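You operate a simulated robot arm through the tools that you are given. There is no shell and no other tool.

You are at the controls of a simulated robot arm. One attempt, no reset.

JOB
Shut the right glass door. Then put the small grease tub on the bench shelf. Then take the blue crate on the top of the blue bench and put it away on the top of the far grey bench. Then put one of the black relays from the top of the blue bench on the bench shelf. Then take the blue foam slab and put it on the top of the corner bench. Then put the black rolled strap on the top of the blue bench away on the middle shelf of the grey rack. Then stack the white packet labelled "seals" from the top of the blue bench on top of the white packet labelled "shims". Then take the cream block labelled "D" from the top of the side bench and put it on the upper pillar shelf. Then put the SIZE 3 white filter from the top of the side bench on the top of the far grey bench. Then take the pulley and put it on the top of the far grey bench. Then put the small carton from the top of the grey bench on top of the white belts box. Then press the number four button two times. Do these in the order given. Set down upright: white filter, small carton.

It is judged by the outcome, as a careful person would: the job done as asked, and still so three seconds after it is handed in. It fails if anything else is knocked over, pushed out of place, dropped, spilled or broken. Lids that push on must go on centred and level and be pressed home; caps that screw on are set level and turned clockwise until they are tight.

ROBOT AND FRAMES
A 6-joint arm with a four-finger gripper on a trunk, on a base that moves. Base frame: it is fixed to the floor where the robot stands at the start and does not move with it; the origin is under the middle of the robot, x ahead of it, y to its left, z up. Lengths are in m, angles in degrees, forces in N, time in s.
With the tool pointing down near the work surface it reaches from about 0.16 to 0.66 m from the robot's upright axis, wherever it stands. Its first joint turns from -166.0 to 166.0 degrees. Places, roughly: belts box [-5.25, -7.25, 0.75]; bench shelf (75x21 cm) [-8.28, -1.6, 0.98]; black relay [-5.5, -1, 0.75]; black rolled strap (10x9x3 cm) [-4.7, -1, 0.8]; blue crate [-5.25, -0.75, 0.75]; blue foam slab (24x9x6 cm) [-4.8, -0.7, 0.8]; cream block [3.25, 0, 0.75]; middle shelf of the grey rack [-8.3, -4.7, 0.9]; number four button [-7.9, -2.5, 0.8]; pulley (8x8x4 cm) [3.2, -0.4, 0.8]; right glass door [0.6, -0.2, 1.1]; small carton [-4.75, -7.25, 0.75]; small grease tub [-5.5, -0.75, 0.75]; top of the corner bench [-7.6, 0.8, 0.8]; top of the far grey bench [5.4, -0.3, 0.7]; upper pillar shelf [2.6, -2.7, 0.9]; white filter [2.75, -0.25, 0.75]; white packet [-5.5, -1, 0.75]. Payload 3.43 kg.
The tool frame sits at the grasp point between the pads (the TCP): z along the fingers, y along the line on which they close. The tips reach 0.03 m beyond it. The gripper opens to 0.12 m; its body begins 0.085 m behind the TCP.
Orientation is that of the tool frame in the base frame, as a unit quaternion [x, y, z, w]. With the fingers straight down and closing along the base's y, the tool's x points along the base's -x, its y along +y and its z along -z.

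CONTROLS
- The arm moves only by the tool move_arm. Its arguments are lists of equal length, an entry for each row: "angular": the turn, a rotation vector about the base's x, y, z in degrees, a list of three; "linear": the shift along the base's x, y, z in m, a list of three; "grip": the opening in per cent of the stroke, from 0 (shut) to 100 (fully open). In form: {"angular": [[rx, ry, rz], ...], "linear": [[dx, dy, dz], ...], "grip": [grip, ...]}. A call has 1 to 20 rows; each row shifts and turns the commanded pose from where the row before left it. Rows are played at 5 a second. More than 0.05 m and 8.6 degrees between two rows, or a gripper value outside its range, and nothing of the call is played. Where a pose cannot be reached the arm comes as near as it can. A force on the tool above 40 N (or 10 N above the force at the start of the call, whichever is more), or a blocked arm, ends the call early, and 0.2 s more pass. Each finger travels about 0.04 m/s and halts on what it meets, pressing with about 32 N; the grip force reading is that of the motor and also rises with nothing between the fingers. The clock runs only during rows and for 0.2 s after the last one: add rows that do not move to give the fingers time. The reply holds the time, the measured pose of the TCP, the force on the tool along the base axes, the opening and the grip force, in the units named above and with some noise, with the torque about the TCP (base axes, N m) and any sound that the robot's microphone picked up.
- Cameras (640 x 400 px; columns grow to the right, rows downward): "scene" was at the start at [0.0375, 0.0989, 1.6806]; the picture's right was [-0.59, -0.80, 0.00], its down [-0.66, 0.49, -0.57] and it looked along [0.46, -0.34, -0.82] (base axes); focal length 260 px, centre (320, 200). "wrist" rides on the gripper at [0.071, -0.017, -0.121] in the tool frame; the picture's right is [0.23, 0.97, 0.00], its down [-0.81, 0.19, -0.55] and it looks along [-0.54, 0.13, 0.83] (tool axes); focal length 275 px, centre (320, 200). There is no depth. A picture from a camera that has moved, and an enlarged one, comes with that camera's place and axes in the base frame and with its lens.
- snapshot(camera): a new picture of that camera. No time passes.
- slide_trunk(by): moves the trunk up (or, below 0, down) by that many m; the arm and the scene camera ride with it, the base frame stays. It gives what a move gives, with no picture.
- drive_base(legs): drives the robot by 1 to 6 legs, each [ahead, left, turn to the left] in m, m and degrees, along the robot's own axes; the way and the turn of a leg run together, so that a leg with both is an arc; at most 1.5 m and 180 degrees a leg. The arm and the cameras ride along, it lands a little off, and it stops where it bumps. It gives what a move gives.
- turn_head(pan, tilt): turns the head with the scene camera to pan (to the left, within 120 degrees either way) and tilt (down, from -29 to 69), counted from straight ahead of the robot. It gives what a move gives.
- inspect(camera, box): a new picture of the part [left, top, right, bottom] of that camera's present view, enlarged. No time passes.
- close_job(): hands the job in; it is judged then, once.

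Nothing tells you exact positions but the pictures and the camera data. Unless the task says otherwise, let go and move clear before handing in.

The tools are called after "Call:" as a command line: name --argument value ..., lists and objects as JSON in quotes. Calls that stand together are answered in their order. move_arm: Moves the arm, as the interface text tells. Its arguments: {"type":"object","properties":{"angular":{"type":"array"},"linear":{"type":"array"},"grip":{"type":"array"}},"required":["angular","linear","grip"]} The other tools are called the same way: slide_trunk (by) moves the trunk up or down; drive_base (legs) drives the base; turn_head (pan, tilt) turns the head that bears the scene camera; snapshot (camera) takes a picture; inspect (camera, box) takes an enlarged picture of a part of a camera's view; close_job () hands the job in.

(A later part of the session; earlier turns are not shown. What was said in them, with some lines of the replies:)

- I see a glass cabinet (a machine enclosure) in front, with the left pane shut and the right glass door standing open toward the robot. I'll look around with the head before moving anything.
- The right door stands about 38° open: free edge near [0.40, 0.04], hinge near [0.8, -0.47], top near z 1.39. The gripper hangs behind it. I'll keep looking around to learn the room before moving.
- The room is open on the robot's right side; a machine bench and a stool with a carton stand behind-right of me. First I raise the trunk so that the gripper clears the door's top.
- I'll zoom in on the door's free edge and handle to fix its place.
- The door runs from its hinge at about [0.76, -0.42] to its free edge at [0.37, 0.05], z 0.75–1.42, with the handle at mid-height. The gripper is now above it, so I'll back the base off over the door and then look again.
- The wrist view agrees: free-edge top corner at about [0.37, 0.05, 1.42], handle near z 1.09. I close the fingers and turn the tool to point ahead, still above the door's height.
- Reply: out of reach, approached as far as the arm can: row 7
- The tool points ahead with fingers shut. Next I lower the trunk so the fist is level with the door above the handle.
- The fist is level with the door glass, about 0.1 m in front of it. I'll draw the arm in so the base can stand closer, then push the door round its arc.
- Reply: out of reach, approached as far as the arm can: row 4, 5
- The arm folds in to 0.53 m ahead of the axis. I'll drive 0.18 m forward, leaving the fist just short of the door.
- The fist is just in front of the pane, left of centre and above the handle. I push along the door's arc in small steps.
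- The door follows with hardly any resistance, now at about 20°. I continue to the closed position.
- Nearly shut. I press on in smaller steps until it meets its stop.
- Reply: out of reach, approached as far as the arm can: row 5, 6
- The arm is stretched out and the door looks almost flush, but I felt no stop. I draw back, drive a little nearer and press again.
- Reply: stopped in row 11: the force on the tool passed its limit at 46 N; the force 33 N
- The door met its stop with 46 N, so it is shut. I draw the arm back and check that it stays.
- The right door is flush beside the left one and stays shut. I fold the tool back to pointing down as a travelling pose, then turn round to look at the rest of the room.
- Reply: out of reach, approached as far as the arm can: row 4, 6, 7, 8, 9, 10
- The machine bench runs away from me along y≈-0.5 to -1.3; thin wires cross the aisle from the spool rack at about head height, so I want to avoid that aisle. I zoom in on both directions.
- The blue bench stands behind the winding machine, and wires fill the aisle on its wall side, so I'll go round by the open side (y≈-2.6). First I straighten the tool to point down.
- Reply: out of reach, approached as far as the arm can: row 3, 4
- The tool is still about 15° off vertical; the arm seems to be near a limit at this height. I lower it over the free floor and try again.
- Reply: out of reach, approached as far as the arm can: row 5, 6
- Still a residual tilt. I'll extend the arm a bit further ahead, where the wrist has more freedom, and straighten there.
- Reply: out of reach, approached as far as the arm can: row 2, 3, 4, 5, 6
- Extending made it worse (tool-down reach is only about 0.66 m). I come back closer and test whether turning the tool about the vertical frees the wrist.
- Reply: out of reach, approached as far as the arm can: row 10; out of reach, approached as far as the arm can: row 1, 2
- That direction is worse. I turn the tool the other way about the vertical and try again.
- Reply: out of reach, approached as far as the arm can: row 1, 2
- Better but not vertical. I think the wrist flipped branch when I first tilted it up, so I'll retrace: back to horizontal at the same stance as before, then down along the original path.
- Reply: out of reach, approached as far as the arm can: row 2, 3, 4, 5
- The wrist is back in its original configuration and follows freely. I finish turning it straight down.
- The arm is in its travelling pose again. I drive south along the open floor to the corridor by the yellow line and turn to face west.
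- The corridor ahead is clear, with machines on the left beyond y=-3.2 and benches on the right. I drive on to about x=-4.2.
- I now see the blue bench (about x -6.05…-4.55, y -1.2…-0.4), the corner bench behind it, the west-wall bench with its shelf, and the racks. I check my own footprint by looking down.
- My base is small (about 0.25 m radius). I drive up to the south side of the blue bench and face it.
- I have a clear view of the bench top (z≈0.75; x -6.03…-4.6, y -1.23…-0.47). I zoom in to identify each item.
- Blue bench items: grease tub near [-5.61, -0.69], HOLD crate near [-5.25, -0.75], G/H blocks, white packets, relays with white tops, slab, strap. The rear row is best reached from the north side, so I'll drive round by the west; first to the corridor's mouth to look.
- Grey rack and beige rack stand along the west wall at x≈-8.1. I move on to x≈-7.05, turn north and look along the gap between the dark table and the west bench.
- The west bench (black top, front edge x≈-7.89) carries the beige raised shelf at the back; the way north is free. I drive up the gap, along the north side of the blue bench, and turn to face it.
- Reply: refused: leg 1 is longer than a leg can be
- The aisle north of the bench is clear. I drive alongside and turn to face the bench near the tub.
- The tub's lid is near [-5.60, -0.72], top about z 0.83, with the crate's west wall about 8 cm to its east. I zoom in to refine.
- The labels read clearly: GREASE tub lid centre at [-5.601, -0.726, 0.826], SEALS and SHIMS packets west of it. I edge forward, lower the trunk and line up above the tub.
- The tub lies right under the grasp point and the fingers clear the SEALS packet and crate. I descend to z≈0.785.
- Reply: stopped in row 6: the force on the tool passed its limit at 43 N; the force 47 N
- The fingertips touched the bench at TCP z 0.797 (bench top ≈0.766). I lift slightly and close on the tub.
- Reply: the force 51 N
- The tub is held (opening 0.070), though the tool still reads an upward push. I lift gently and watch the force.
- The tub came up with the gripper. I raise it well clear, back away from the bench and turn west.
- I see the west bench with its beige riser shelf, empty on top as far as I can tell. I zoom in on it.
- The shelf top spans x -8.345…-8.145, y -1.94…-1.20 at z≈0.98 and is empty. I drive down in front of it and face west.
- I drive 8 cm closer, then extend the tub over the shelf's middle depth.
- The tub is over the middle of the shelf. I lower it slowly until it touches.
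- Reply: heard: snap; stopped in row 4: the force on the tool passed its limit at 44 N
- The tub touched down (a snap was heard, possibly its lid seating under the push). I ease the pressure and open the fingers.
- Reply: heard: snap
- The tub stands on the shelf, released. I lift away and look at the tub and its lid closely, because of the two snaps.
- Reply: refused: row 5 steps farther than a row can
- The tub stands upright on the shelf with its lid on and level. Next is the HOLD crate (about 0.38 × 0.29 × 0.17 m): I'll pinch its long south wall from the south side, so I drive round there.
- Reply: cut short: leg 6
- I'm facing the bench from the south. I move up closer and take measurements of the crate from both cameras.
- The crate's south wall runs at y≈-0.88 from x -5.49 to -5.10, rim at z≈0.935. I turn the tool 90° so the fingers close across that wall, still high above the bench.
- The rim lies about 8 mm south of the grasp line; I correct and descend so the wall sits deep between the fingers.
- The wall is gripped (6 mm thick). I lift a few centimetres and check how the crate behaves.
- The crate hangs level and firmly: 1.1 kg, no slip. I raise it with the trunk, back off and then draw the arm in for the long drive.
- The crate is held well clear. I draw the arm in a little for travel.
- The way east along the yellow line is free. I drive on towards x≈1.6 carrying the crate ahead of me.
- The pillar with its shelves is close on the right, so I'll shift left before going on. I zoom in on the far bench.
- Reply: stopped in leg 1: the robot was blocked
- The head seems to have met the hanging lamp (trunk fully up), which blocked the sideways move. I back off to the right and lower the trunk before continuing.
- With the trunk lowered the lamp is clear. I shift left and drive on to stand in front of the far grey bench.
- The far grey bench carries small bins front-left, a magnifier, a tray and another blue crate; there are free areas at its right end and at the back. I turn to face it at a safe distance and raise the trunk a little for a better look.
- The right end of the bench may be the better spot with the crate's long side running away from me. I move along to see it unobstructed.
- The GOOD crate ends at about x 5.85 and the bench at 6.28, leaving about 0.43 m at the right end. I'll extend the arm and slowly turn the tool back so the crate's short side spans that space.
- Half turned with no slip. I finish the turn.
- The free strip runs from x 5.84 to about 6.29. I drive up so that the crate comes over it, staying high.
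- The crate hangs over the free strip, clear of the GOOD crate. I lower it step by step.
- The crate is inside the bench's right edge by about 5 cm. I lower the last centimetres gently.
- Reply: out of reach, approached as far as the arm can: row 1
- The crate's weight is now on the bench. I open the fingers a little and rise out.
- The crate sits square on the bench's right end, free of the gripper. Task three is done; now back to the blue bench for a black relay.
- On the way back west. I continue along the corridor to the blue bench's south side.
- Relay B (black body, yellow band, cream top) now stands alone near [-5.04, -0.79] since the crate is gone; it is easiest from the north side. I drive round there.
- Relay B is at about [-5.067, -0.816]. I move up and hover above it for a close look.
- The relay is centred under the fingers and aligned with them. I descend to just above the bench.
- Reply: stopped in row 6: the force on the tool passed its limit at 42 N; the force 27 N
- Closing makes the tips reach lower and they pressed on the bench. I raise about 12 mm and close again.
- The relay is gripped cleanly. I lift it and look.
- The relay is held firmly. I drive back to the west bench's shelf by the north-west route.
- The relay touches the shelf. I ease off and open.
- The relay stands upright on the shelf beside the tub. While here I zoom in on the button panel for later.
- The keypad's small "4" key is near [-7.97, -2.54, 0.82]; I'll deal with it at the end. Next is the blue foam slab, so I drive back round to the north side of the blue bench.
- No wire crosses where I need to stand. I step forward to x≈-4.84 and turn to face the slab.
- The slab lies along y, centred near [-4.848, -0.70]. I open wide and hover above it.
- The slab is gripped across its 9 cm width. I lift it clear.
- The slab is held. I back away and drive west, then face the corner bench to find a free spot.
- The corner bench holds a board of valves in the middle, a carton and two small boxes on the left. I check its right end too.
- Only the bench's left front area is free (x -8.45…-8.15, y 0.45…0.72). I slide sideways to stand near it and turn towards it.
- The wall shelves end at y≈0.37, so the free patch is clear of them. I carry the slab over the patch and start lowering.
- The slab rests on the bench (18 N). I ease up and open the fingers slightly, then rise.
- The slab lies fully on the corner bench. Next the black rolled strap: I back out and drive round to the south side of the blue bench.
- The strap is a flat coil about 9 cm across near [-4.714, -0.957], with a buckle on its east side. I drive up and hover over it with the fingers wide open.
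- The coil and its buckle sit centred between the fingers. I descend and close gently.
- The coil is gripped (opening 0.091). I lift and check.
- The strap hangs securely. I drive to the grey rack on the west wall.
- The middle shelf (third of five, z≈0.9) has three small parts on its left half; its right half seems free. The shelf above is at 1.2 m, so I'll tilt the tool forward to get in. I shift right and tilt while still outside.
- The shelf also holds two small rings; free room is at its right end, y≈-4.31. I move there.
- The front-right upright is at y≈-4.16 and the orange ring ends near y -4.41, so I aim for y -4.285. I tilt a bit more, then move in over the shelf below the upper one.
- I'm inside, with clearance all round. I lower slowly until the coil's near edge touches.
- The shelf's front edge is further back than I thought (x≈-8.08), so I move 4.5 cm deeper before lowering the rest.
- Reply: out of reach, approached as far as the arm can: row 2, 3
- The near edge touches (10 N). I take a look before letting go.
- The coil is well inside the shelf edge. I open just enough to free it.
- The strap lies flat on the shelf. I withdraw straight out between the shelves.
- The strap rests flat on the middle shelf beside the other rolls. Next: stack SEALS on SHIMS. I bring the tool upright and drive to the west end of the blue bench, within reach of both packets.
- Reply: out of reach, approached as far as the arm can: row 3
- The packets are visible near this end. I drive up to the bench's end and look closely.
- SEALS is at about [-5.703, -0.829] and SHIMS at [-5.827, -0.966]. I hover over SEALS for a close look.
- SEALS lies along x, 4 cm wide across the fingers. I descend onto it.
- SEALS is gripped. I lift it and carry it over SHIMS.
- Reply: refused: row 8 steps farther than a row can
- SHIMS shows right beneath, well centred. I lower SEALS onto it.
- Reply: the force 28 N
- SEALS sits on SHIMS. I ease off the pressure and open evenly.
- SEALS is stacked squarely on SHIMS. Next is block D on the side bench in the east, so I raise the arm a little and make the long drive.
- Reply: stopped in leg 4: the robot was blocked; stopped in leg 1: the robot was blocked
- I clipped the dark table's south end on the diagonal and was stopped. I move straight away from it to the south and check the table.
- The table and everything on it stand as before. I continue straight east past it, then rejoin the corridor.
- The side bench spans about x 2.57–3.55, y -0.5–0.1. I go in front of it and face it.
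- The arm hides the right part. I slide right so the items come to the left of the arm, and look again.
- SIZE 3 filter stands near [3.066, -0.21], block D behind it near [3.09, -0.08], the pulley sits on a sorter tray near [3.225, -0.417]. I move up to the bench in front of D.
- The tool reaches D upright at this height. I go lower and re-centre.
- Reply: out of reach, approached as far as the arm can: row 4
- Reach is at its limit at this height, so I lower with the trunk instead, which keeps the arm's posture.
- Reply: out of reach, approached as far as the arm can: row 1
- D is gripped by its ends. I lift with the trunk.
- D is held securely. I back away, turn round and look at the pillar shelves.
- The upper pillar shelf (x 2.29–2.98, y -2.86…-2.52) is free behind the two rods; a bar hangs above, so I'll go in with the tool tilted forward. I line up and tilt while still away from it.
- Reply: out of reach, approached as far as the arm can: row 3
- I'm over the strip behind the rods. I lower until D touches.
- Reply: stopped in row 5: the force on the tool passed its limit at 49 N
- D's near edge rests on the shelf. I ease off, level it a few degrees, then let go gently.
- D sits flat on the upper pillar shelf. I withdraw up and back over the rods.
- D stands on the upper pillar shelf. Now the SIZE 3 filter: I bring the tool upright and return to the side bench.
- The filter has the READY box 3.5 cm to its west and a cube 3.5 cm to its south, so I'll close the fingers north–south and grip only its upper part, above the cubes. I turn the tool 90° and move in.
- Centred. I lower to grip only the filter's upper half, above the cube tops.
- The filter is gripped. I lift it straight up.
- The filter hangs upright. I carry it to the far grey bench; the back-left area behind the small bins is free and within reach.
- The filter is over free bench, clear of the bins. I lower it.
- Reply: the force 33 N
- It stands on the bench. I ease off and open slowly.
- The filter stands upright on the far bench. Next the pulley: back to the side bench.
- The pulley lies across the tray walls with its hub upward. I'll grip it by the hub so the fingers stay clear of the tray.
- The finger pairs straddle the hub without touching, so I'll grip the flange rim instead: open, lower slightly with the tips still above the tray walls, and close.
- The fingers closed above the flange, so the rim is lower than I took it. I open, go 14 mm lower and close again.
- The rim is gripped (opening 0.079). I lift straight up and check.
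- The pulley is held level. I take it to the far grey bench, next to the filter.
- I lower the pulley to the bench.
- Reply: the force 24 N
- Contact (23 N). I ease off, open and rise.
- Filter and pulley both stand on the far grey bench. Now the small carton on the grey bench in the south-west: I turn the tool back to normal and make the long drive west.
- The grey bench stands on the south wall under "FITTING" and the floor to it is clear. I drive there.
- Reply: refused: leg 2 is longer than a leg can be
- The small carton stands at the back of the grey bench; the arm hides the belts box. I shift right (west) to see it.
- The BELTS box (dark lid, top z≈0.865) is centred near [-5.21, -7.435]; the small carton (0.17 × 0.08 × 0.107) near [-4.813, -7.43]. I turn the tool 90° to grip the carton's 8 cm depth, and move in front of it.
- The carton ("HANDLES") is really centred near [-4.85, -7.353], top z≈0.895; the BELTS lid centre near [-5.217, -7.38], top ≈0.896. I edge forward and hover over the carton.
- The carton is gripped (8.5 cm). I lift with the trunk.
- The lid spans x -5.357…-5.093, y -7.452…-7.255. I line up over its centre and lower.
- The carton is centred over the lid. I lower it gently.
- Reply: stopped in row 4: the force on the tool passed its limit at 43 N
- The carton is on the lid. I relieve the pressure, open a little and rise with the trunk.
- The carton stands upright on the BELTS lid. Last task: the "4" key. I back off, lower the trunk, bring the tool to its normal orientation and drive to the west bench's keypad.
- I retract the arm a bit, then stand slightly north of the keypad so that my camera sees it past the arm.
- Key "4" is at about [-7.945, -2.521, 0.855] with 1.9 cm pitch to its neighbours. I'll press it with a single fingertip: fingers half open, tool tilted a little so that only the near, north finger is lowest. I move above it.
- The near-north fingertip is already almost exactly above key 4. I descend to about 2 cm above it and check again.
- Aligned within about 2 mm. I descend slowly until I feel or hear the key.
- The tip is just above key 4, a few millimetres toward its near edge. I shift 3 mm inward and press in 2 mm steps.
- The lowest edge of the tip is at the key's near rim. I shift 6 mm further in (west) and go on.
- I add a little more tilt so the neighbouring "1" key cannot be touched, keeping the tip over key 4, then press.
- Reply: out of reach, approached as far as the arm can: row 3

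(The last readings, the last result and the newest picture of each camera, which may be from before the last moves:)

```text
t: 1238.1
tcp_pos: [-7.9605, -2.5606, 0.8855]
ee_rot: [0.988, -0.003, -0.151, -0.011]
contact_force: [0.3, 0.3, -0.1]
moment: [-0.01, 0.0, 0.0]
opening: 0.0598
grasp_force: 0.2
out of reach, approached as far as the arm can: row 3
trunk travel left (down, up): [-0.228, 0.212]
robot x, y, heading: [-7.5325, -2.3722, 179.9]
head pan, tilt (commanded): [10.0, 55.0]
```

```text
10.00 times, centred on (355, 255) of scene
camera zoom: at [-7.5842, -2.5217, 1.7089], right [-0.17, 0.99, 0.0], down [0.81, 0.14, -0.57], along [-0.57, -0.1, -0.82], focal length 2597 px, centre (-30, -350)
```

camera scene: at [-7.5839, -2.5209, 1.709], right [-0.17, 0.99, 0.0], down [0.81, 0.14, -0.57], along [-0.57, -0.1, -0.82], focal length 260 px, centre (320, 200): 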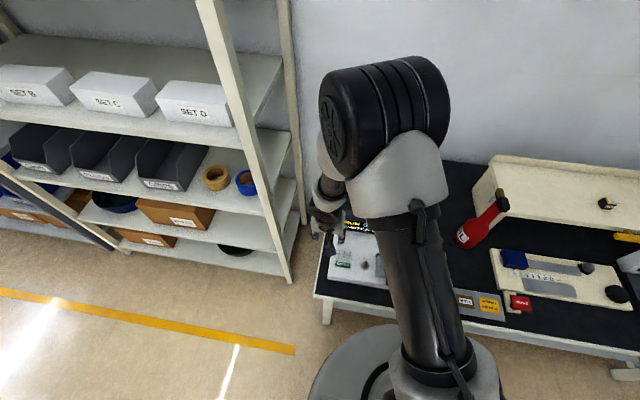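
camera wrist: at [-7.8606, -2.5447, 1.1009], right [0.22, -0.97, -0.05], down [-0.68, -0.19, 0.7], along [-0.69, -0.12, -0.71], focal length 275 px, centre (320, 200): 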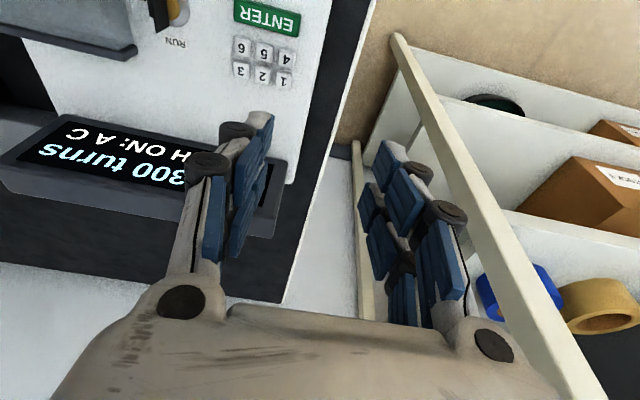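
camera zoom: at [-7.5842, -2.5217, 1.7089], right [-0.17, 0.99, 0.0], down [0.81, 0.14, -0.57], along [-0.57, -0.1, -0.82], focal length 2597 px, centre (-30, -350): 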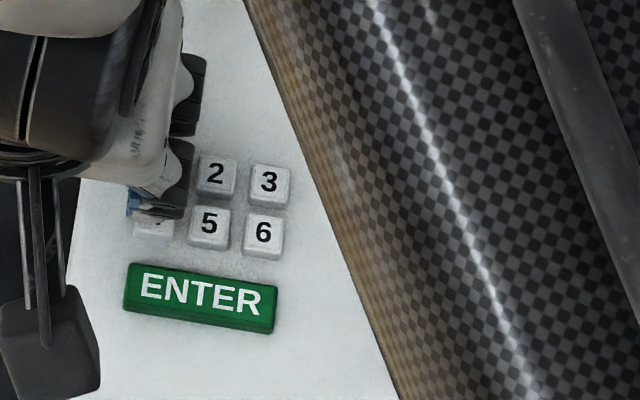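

The arm is near a limit, so I use the trunk for the final millimetres.

Call:
slide_trunk --by -0.004

Call:
slide_trunk --by -0.003

Call:
inspect --camera "wrist" --box '[210, 30, 350, 150]'

Call:
inspect --camera "scene" --box '[325, 235, 385, 275]'

```text
t: 1238.6
tcp_pos: [-7.9599, -2.5606, 0.8818]
ee_rot: [0.989, -0.002, -0.15, -0.01]
contact_force: [-0.2, -0.3, 1.3]
moment: [0.0, -0.02, 0.0]
opening: 0.06
grasp_force: 0.1
trunk travel left (down, up): [-0.224, 0.216]
robot x, y, heading: [-7.5334, -2.3701, 179.7]
head pan, tilt (commanded): [10.0, 55.0]
heard: click
```

```text
t: 1239.1
tcp_pos: [-7.9593, -2.5617, 0.8795]
ee_rot: [0.988, -0.003, -0.151, -0.01]
contact_force: [-0.2, -0.3, 5.8]
moment: [0.18, -0.08, -0.01]
opening: 0.0609
grasp_force: 0.8
trunk travel left (down, up): [-0.221, 0.219]
robot x, y, heading: [-7.5328, -2.3695, 180.0]
head pan, tilt (commanded): [10.0, 55.0]
```

```text
3.33 times, centred on (280, 90) of wrist
camera zoom: at [-7.8552, -2.5477, 0.9743], right [0.21, -0.97, -0.09], down [-0.61, -0.2, 0.77], along [-0.76, -0.11, -0.64], focal length 918 px, centre (453, 567)
```

zoom: 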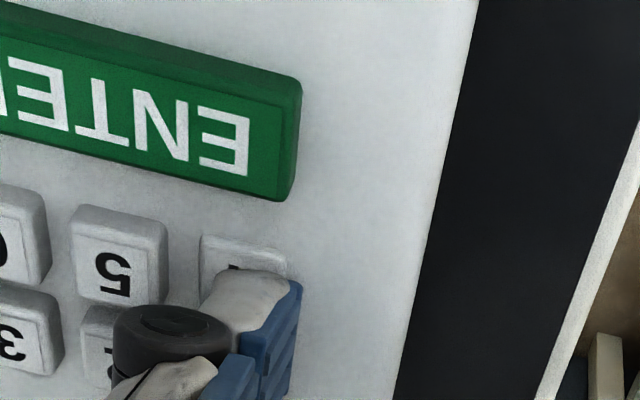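

```text
10.00 times, centred on (355, 255) of scene
camera zoom: at [-7.5838, -2.5216, 1.7019], right [-0.17, 0.99, 0.0], down [0.81, 0.14, -0.57], along [-0.57, -0.1, -0.82], focal length 2597 px, centre (-30, -350)
```

zoom: 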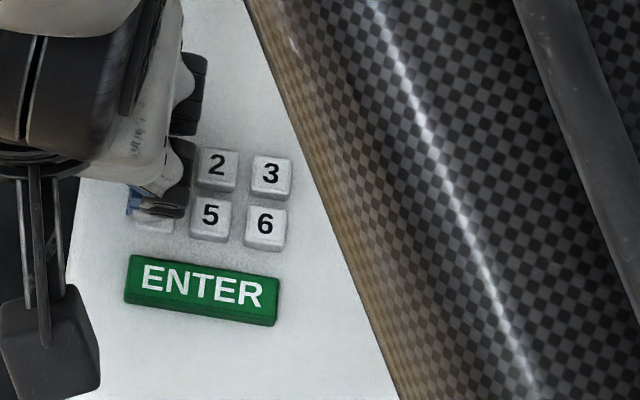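

A click: key 4 went down once. I rise 15 mm to let it spring back, and check.

Call:
slide_trunk --by 0.015

Call:
inspect --camera "wrist" --box '[210, 30, 350, 150]'

Call:
inspect --camera "scene" --box '[325, 210, 405, 275]'

```text
t: 1239.8
tcp_pos: [-7.9589, -2.5605, 0.8943]
ee_rot: [0.989, -0.002, -0.151, -0.01]
contact_force: [-0.3, -0.5, 0.3]
moment: [0.0, 0.02, 0.02]
opening: 0.0599
grasp_force: 0.1
trunk travel left (down, up): [-0.236, 0.204]
robot x, y, heading: [-7.5341, -2.372, 179.8]
head pan, tilt (commanded): [10.0, 55.0]
```

```text
3.33 times, centred on (280, 90) of wrist
camera zoom: at [-7.8552, -2.5477, 0.9889], right [0.21, -0.97, -0.09], down [-0.61, -0.2, 0.76], along [-0.76, -0.11, -0.64], focal length 918 px, centre (453, 567)
```

zoom: 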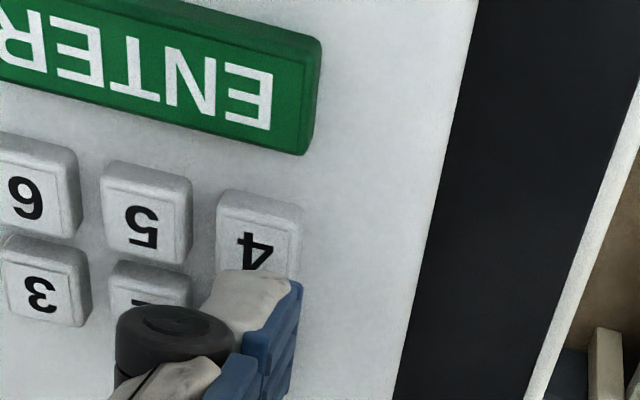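

```text
6.15 times, centred on (365, 242) of scene
camera zoom: at [-7.5845, -2.5219, 1.7169], right [-0.17, 0.99, 0.0], down [0.81, 0.14, -0.57], along [-0.57, -0.1, -0.82], focal length 1598 px, centre (43, -62)
```

zoom: 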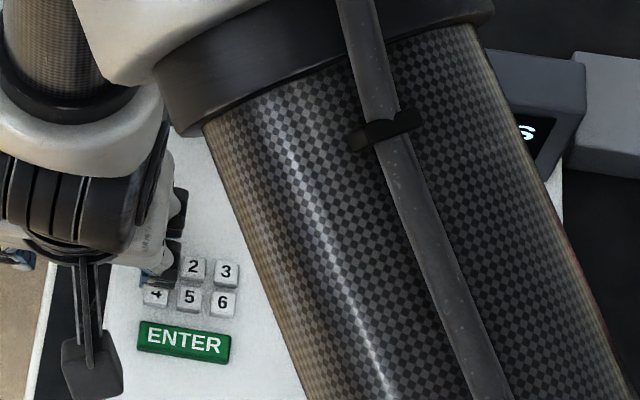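

Key 4 sprang back. I press the second time.

Call:
slide_trunk --by -0.008

Call:
slide_trunk --by -0.004

Call:
slide_trunk --by -0.003

```text
t: 1240.3
tcp_pos: [-7.9584, -2.5608, 0.8865]
ee_rot: [0.988, -0.003, -0.151, -0.01]
contact_force: [0.1, 0.4, 0.4]
moment: [0.01, -0.02, 0.06]
opening: 0.0602
grasp_force: 0.1
trunk travel left (down, up): [-0.228, 0.212]
robot x, y, heading: [-7.532, -2.3685, 179.5]
head pan, tilt (commanded): [10.0, 55.0]
```

```text
t: 1240.8
tcp_pos: [-7.9586, -2.5609, 0.8824]
ee_rot: [0.988, -0.003, -0.151, -0.011]
contact_force: [-1.0, -0.2, 1.7]
moment: [0.01, -0.04, -0.02]
opening: 0.0598
grasp_force: 0.0
trunk travel left (down, up): [-0.224, 0.216]
robot x, y, heading: [-7.534, -2.3717, 179.6]
head pan, tilt (commanded): [10.0, 55.0]
heard: click
```

```text
t: 1241.4
tcp_pos: [-7.9595, -2.5623, 0.8796]
ee_rot: [0.988, -0.003, -0.151, -0.011]
contact_force: [1.3, -0.3, 5.5]
moment: [0.25, -0.09, 0.01]
opening: 0.0608
grasp_force: 1.1
trunk travel left (down, up): [-0.221, 0.219]
robot x, y, heading: [-7.5349, -2.3722, 180.0]
head pan, tilt (commanded): [10.0, 55.0]
```

Second click heard. I rise straight off the keypad and move clear.

Call:
slide_trunk --by 0.12

Call:
move_arm --angular '[[0, 0, 0], [0, 0, 0], [0, -6, 0], [0, -6, 0], [0, -5.5, 0], [0, 0, 0]]' --linear '[[0, 0.02, 0.04], [0, 0.02, 0.04], [0, 0.03, 0.02], [0, 0.04, 0.0], [0.0, 0.04, 0], [0, 0.04, 0]]' --grip '[50, 50, 50, 50, 50, 50]'

Call:
drive_base --legs '[[-0.5, 0, 0]]'

Call:
turn_head --pan 15 --tilt 35

Call:
snapshot --camera "scene"

Call:
inspect --camera "scene" --box '[300, 150, 480, 270]'

```text
t: 1242.9
tcp_pos: [-7.9594, -2.5609, 0.9989]
ee_rot: [0.989, -0.002, -0.151, -0.011]
contact_force: [0.5, -0.4, -0.5]
moment: [0.02, 0.01, -0.01]
opening: 0.0597
grasp_force: 0.1
trunk travel left (down, up): [-0.341, 0.099]
robot x, y, heading: [-7.5297, -2.3723, 179.8]
head pan, tilt (commanded): [10.0, 55.0]
```

```text
t: 1244.3
tcp_pos: [-7.9596, -2.3873, 1.0962]
ee_rot: [0.999, -0.002, -0.025, -0.022]
contact_force: [-0.6, -0.2, 0.0]
moment: [0.0, 0.01, 0.02]
opening: 0.0601
grasp_force: 0.0
out of reach, approached as far as the arm can: row 3, 4
trunk travel left (down, up): [-0.341, 0.099]
robot x, y, heading: [-7.5359, -2.3713, 179.9]
head pan, tilt (commanded): [10.0, 55.0]
```

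```text
t: 1247.2
tcp_pos: [-7.4684, -2.3911, 1.0966]
ee_rot: [0.999, -0.001, -0.025, -0.022]
contact_force: [0.3, 0.3, 1.1]
moment: [0.02, 0.03, -0.04]
opening: 0.0599
grasp_force: 0.1
trunk travel left (down, up): [-0.341, 0.099]
robot x, y, heading: [-7.0384, -2.3732, 180.0]
head pan, tilt (commanded): [10.0, 55.0]
```

```text
t: 1248.0
tcp_pos: [-7.4672, -2.3912, 1.0952]
ee_rot: [0.999, 0.0, -0.025, -0.022]
contact_force: [-0.2, 0.1, -0.2]
moment: [0.0, -0.03, -0.02]
opening: 0.0602
grasp_force: 0.1
trunk travel left (down, up): [-0.341, 0.099]
robot x, y, heading: [-7.0426, -2.3753, 179.7]
head pan, tilt (commanded): [15.0, 35.0]
```

```text
taken
camera scene: at [-7.1065, -2.5334, 1.85], right [-0.26, 0.97, 0.0], down [0.55, 0.15, -0.82], along [-0.79, -0.21, -0.57], focal length 260 px, centre (320, 200)
```

scene: 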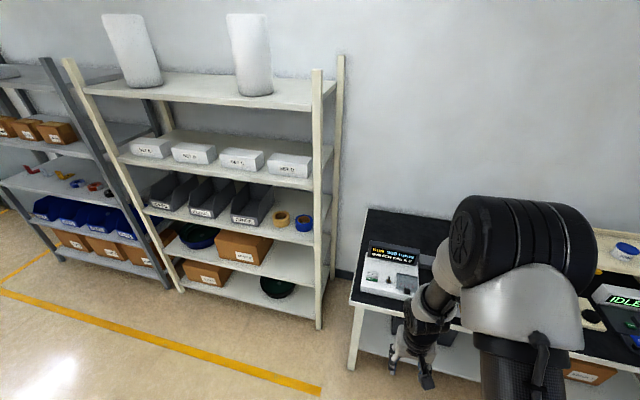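

```text
3.33 times, centred on (390, 210) of scene
camera zoom: at [-7.1065, -2.5334, 1.85], right [-0.26, 0.97, 0.0], down [0.55, 0.15, -0.82], along [-0.79, -0.21, -0.57], focal length 866 px, centre (87, 167)
```

zoom: 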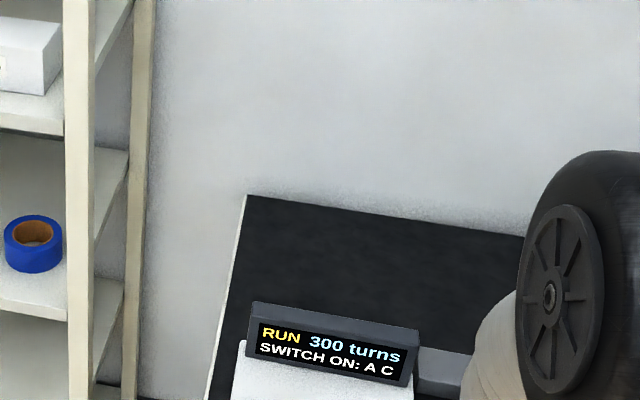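

Both presses clicked and the arm is clear. Before handing in, I check the shelf items and the stacked packets once more.

Call:
turn_head --pan -40 --tilt 30

Call:
snapshot --camera "scene"

Call:
turn_head --pan -115 --tilt 30

Call:
snapshot --camera "scene"

```text
t: 1249.2
tcp_pos: [-7.4682, -2.3906, 1.0957]
ee_rot: [0.999, -0.001, -0.025, -0.022]
contact_force: [-0.2, -0.1, -0.6]
moment: [0.01, -0.02, 0.0]
opening: 0.0602
grasp_force: 0.0
trunk travel left (down, up): [-0.341, 0.099]
robot x, y, heading: [-7.0408, -2.3744, 180.2]
head pan, tilt (commanded): [-40.0, 30.0]
```

```text
taken
camera scene: at [-7.0905, -2.4526, 1.8579], right [0.64, 0.77, 0.0], down [0.38, -0.32, -0.87], along [-0.66, 0.56, -0.5], focal length 260 px, centre (320, 200)
```

scene: 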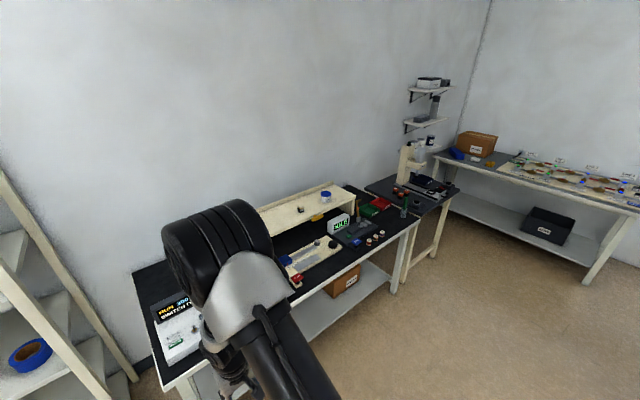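

```text
t: 1250.7
tcp_pos: [-7.4679, -2.3903, 1.0956]
ee_rot: [0.999, -0.001, -0.024, -0.021]
contact_force: [-0.3, 0.0, 0.3]
moment: [0.0, 0.0, -0.04]
opening: 0.06
grasp_force: 0.1
trunk travel left (down, up): [-0.341, 0.099]
robot x, y, heading: [-7.0394, -2.3718, 179.8]
head pan, tilt (commanded): [-115.0, 30.0]
```

```text
taken
camera scene: at [-6.983, -2.4288, 1.8579], right [0.91, -0.42, 0.0], down [-0.21, -0.45, -0.87], along [0.37, 0.78, -0.5], focal length 260 px, centre (320, 200)
```

scene: 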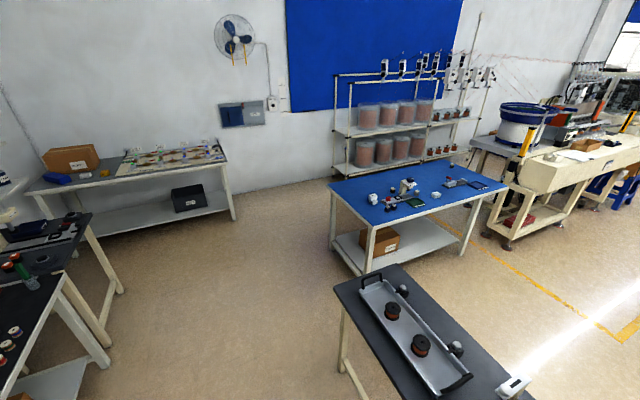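

Call:
inspect --camera "scene" --box '[340, 160, 500, 230]'

Call:
turn_head --pan -35 --tilt 30

Call:
inspect --camera "scene" --box '[280, 165, 400, 245]'

```text
4.00 times, centred on (420, 195) of scene
camera zoom: at [-6.983, -2.4288, 1.8579], right [0.91, -0.42, 0.0], down [-0.21, -0.45, -0.87], along [0.37, 0.78, -0.5], focal length 1039 px, centre (-80, 220)
```

zoom: 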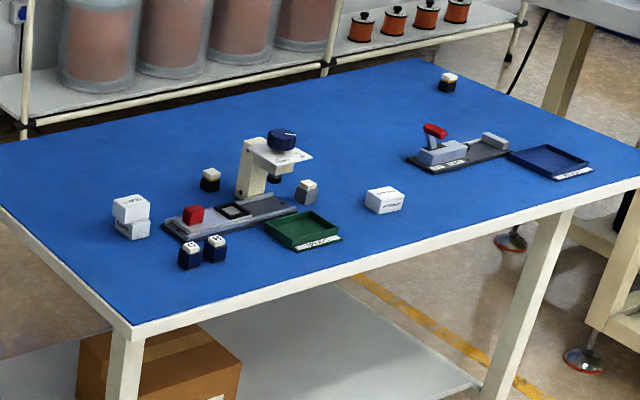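

```text
t: 1252.2
tcp_pos: [-7.4685, -2.3902, 1.0959]
ee_rot: [0.999, 0.0, -0.024, -0.022]
contact_force: [-1.2, -0.3, 0.4]
moment: [-0.02, 0.0, 0.0]
opening: 0.0601
grasp_force: 0.1
trunk travel left (down, up): [-0.341, 0.099]
robot x, y, heading: [-7.0397, -2.3727, 180.1]
head pan, tilt (commanded): [-35.0, 30.0]
```

```text
5.00 times, centred on (340, 205) of scene
camera zoom: at [-7.0952, -2.4587, 1.8579], right [0.58, 0.82, 0.0], down [0.41, -0.29, -0.87], along [-0.71, 0.5, -0.5], focal length 1299 px, centre (220, 175)
```

zoom: 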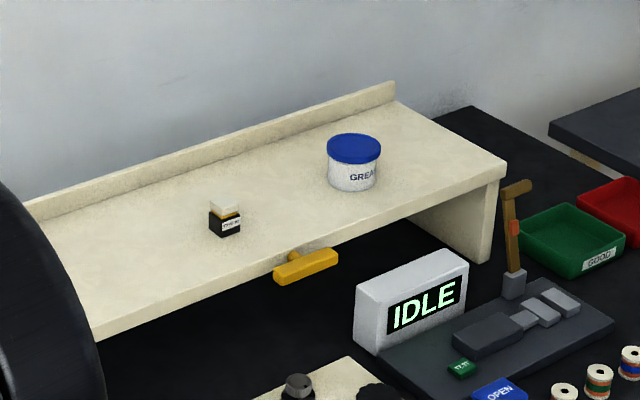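

Everything checks out: the tub and relay are on the shelf, SEALS is on SHIMS, and the other items are where I set them. The arm is empty and clear, so I hand in the job.

Call:
close_job

```text
The job is handed in.
```

All twelve tasks are done in the order you gave, and the job is handed in. I don't have the judge's result.

| # | Task | Result |
|---|---|---|
| 1 | Right glass door | Shut against its stop and stayed shut when I backed away |
| 2 | Grease tub | Upright on the bench shelf, lid on and level |
| 3 | Blue crate | On the right end of the far grey bench |
| 4 | Black relay | Upright on the bench shelf beside the tub |
| 5 | Foam slab | On the front-left of the corner bench |
| 6 | Rolled strap | Flat on the middle shelf of the grey rack |
| 7 | SEALS packet | Stacked on SHIMS, still standing at a last check |
| 8 | Block D | On the upper pillar shelf, behind the two rods |
| 9 | SIZE 3 filter | Upright on the far grey bench |
| 10 | Pulley | On the far grey bench beside the filter |
| 11 | Small carton | Upright on the belts box lid |
| 12 | Number four button | Pressed twice, with a click each time |

These things happened along the way:

- **Table bumped:** I drove into the south end of the small dark table and was stopped. The table and everything on it stood as before when I checked.
- **Head blocked:** With the trunk raised near the pillar, the robot was stopped when moving left, probably by its head touching the hanging lamp. I lowered the trunk and the way was clear.
- **Tub snaps:** I heard two snaps while setting the grease tub down, most likely the lid seating. It looked level both then and at the end.
- **Strap and block D:** I had to tilt both to fit under what was above. Each was let go at an angle and tipped flat onto its shelf.
- **Keypad display:** It showed the same text after the two presses as before.
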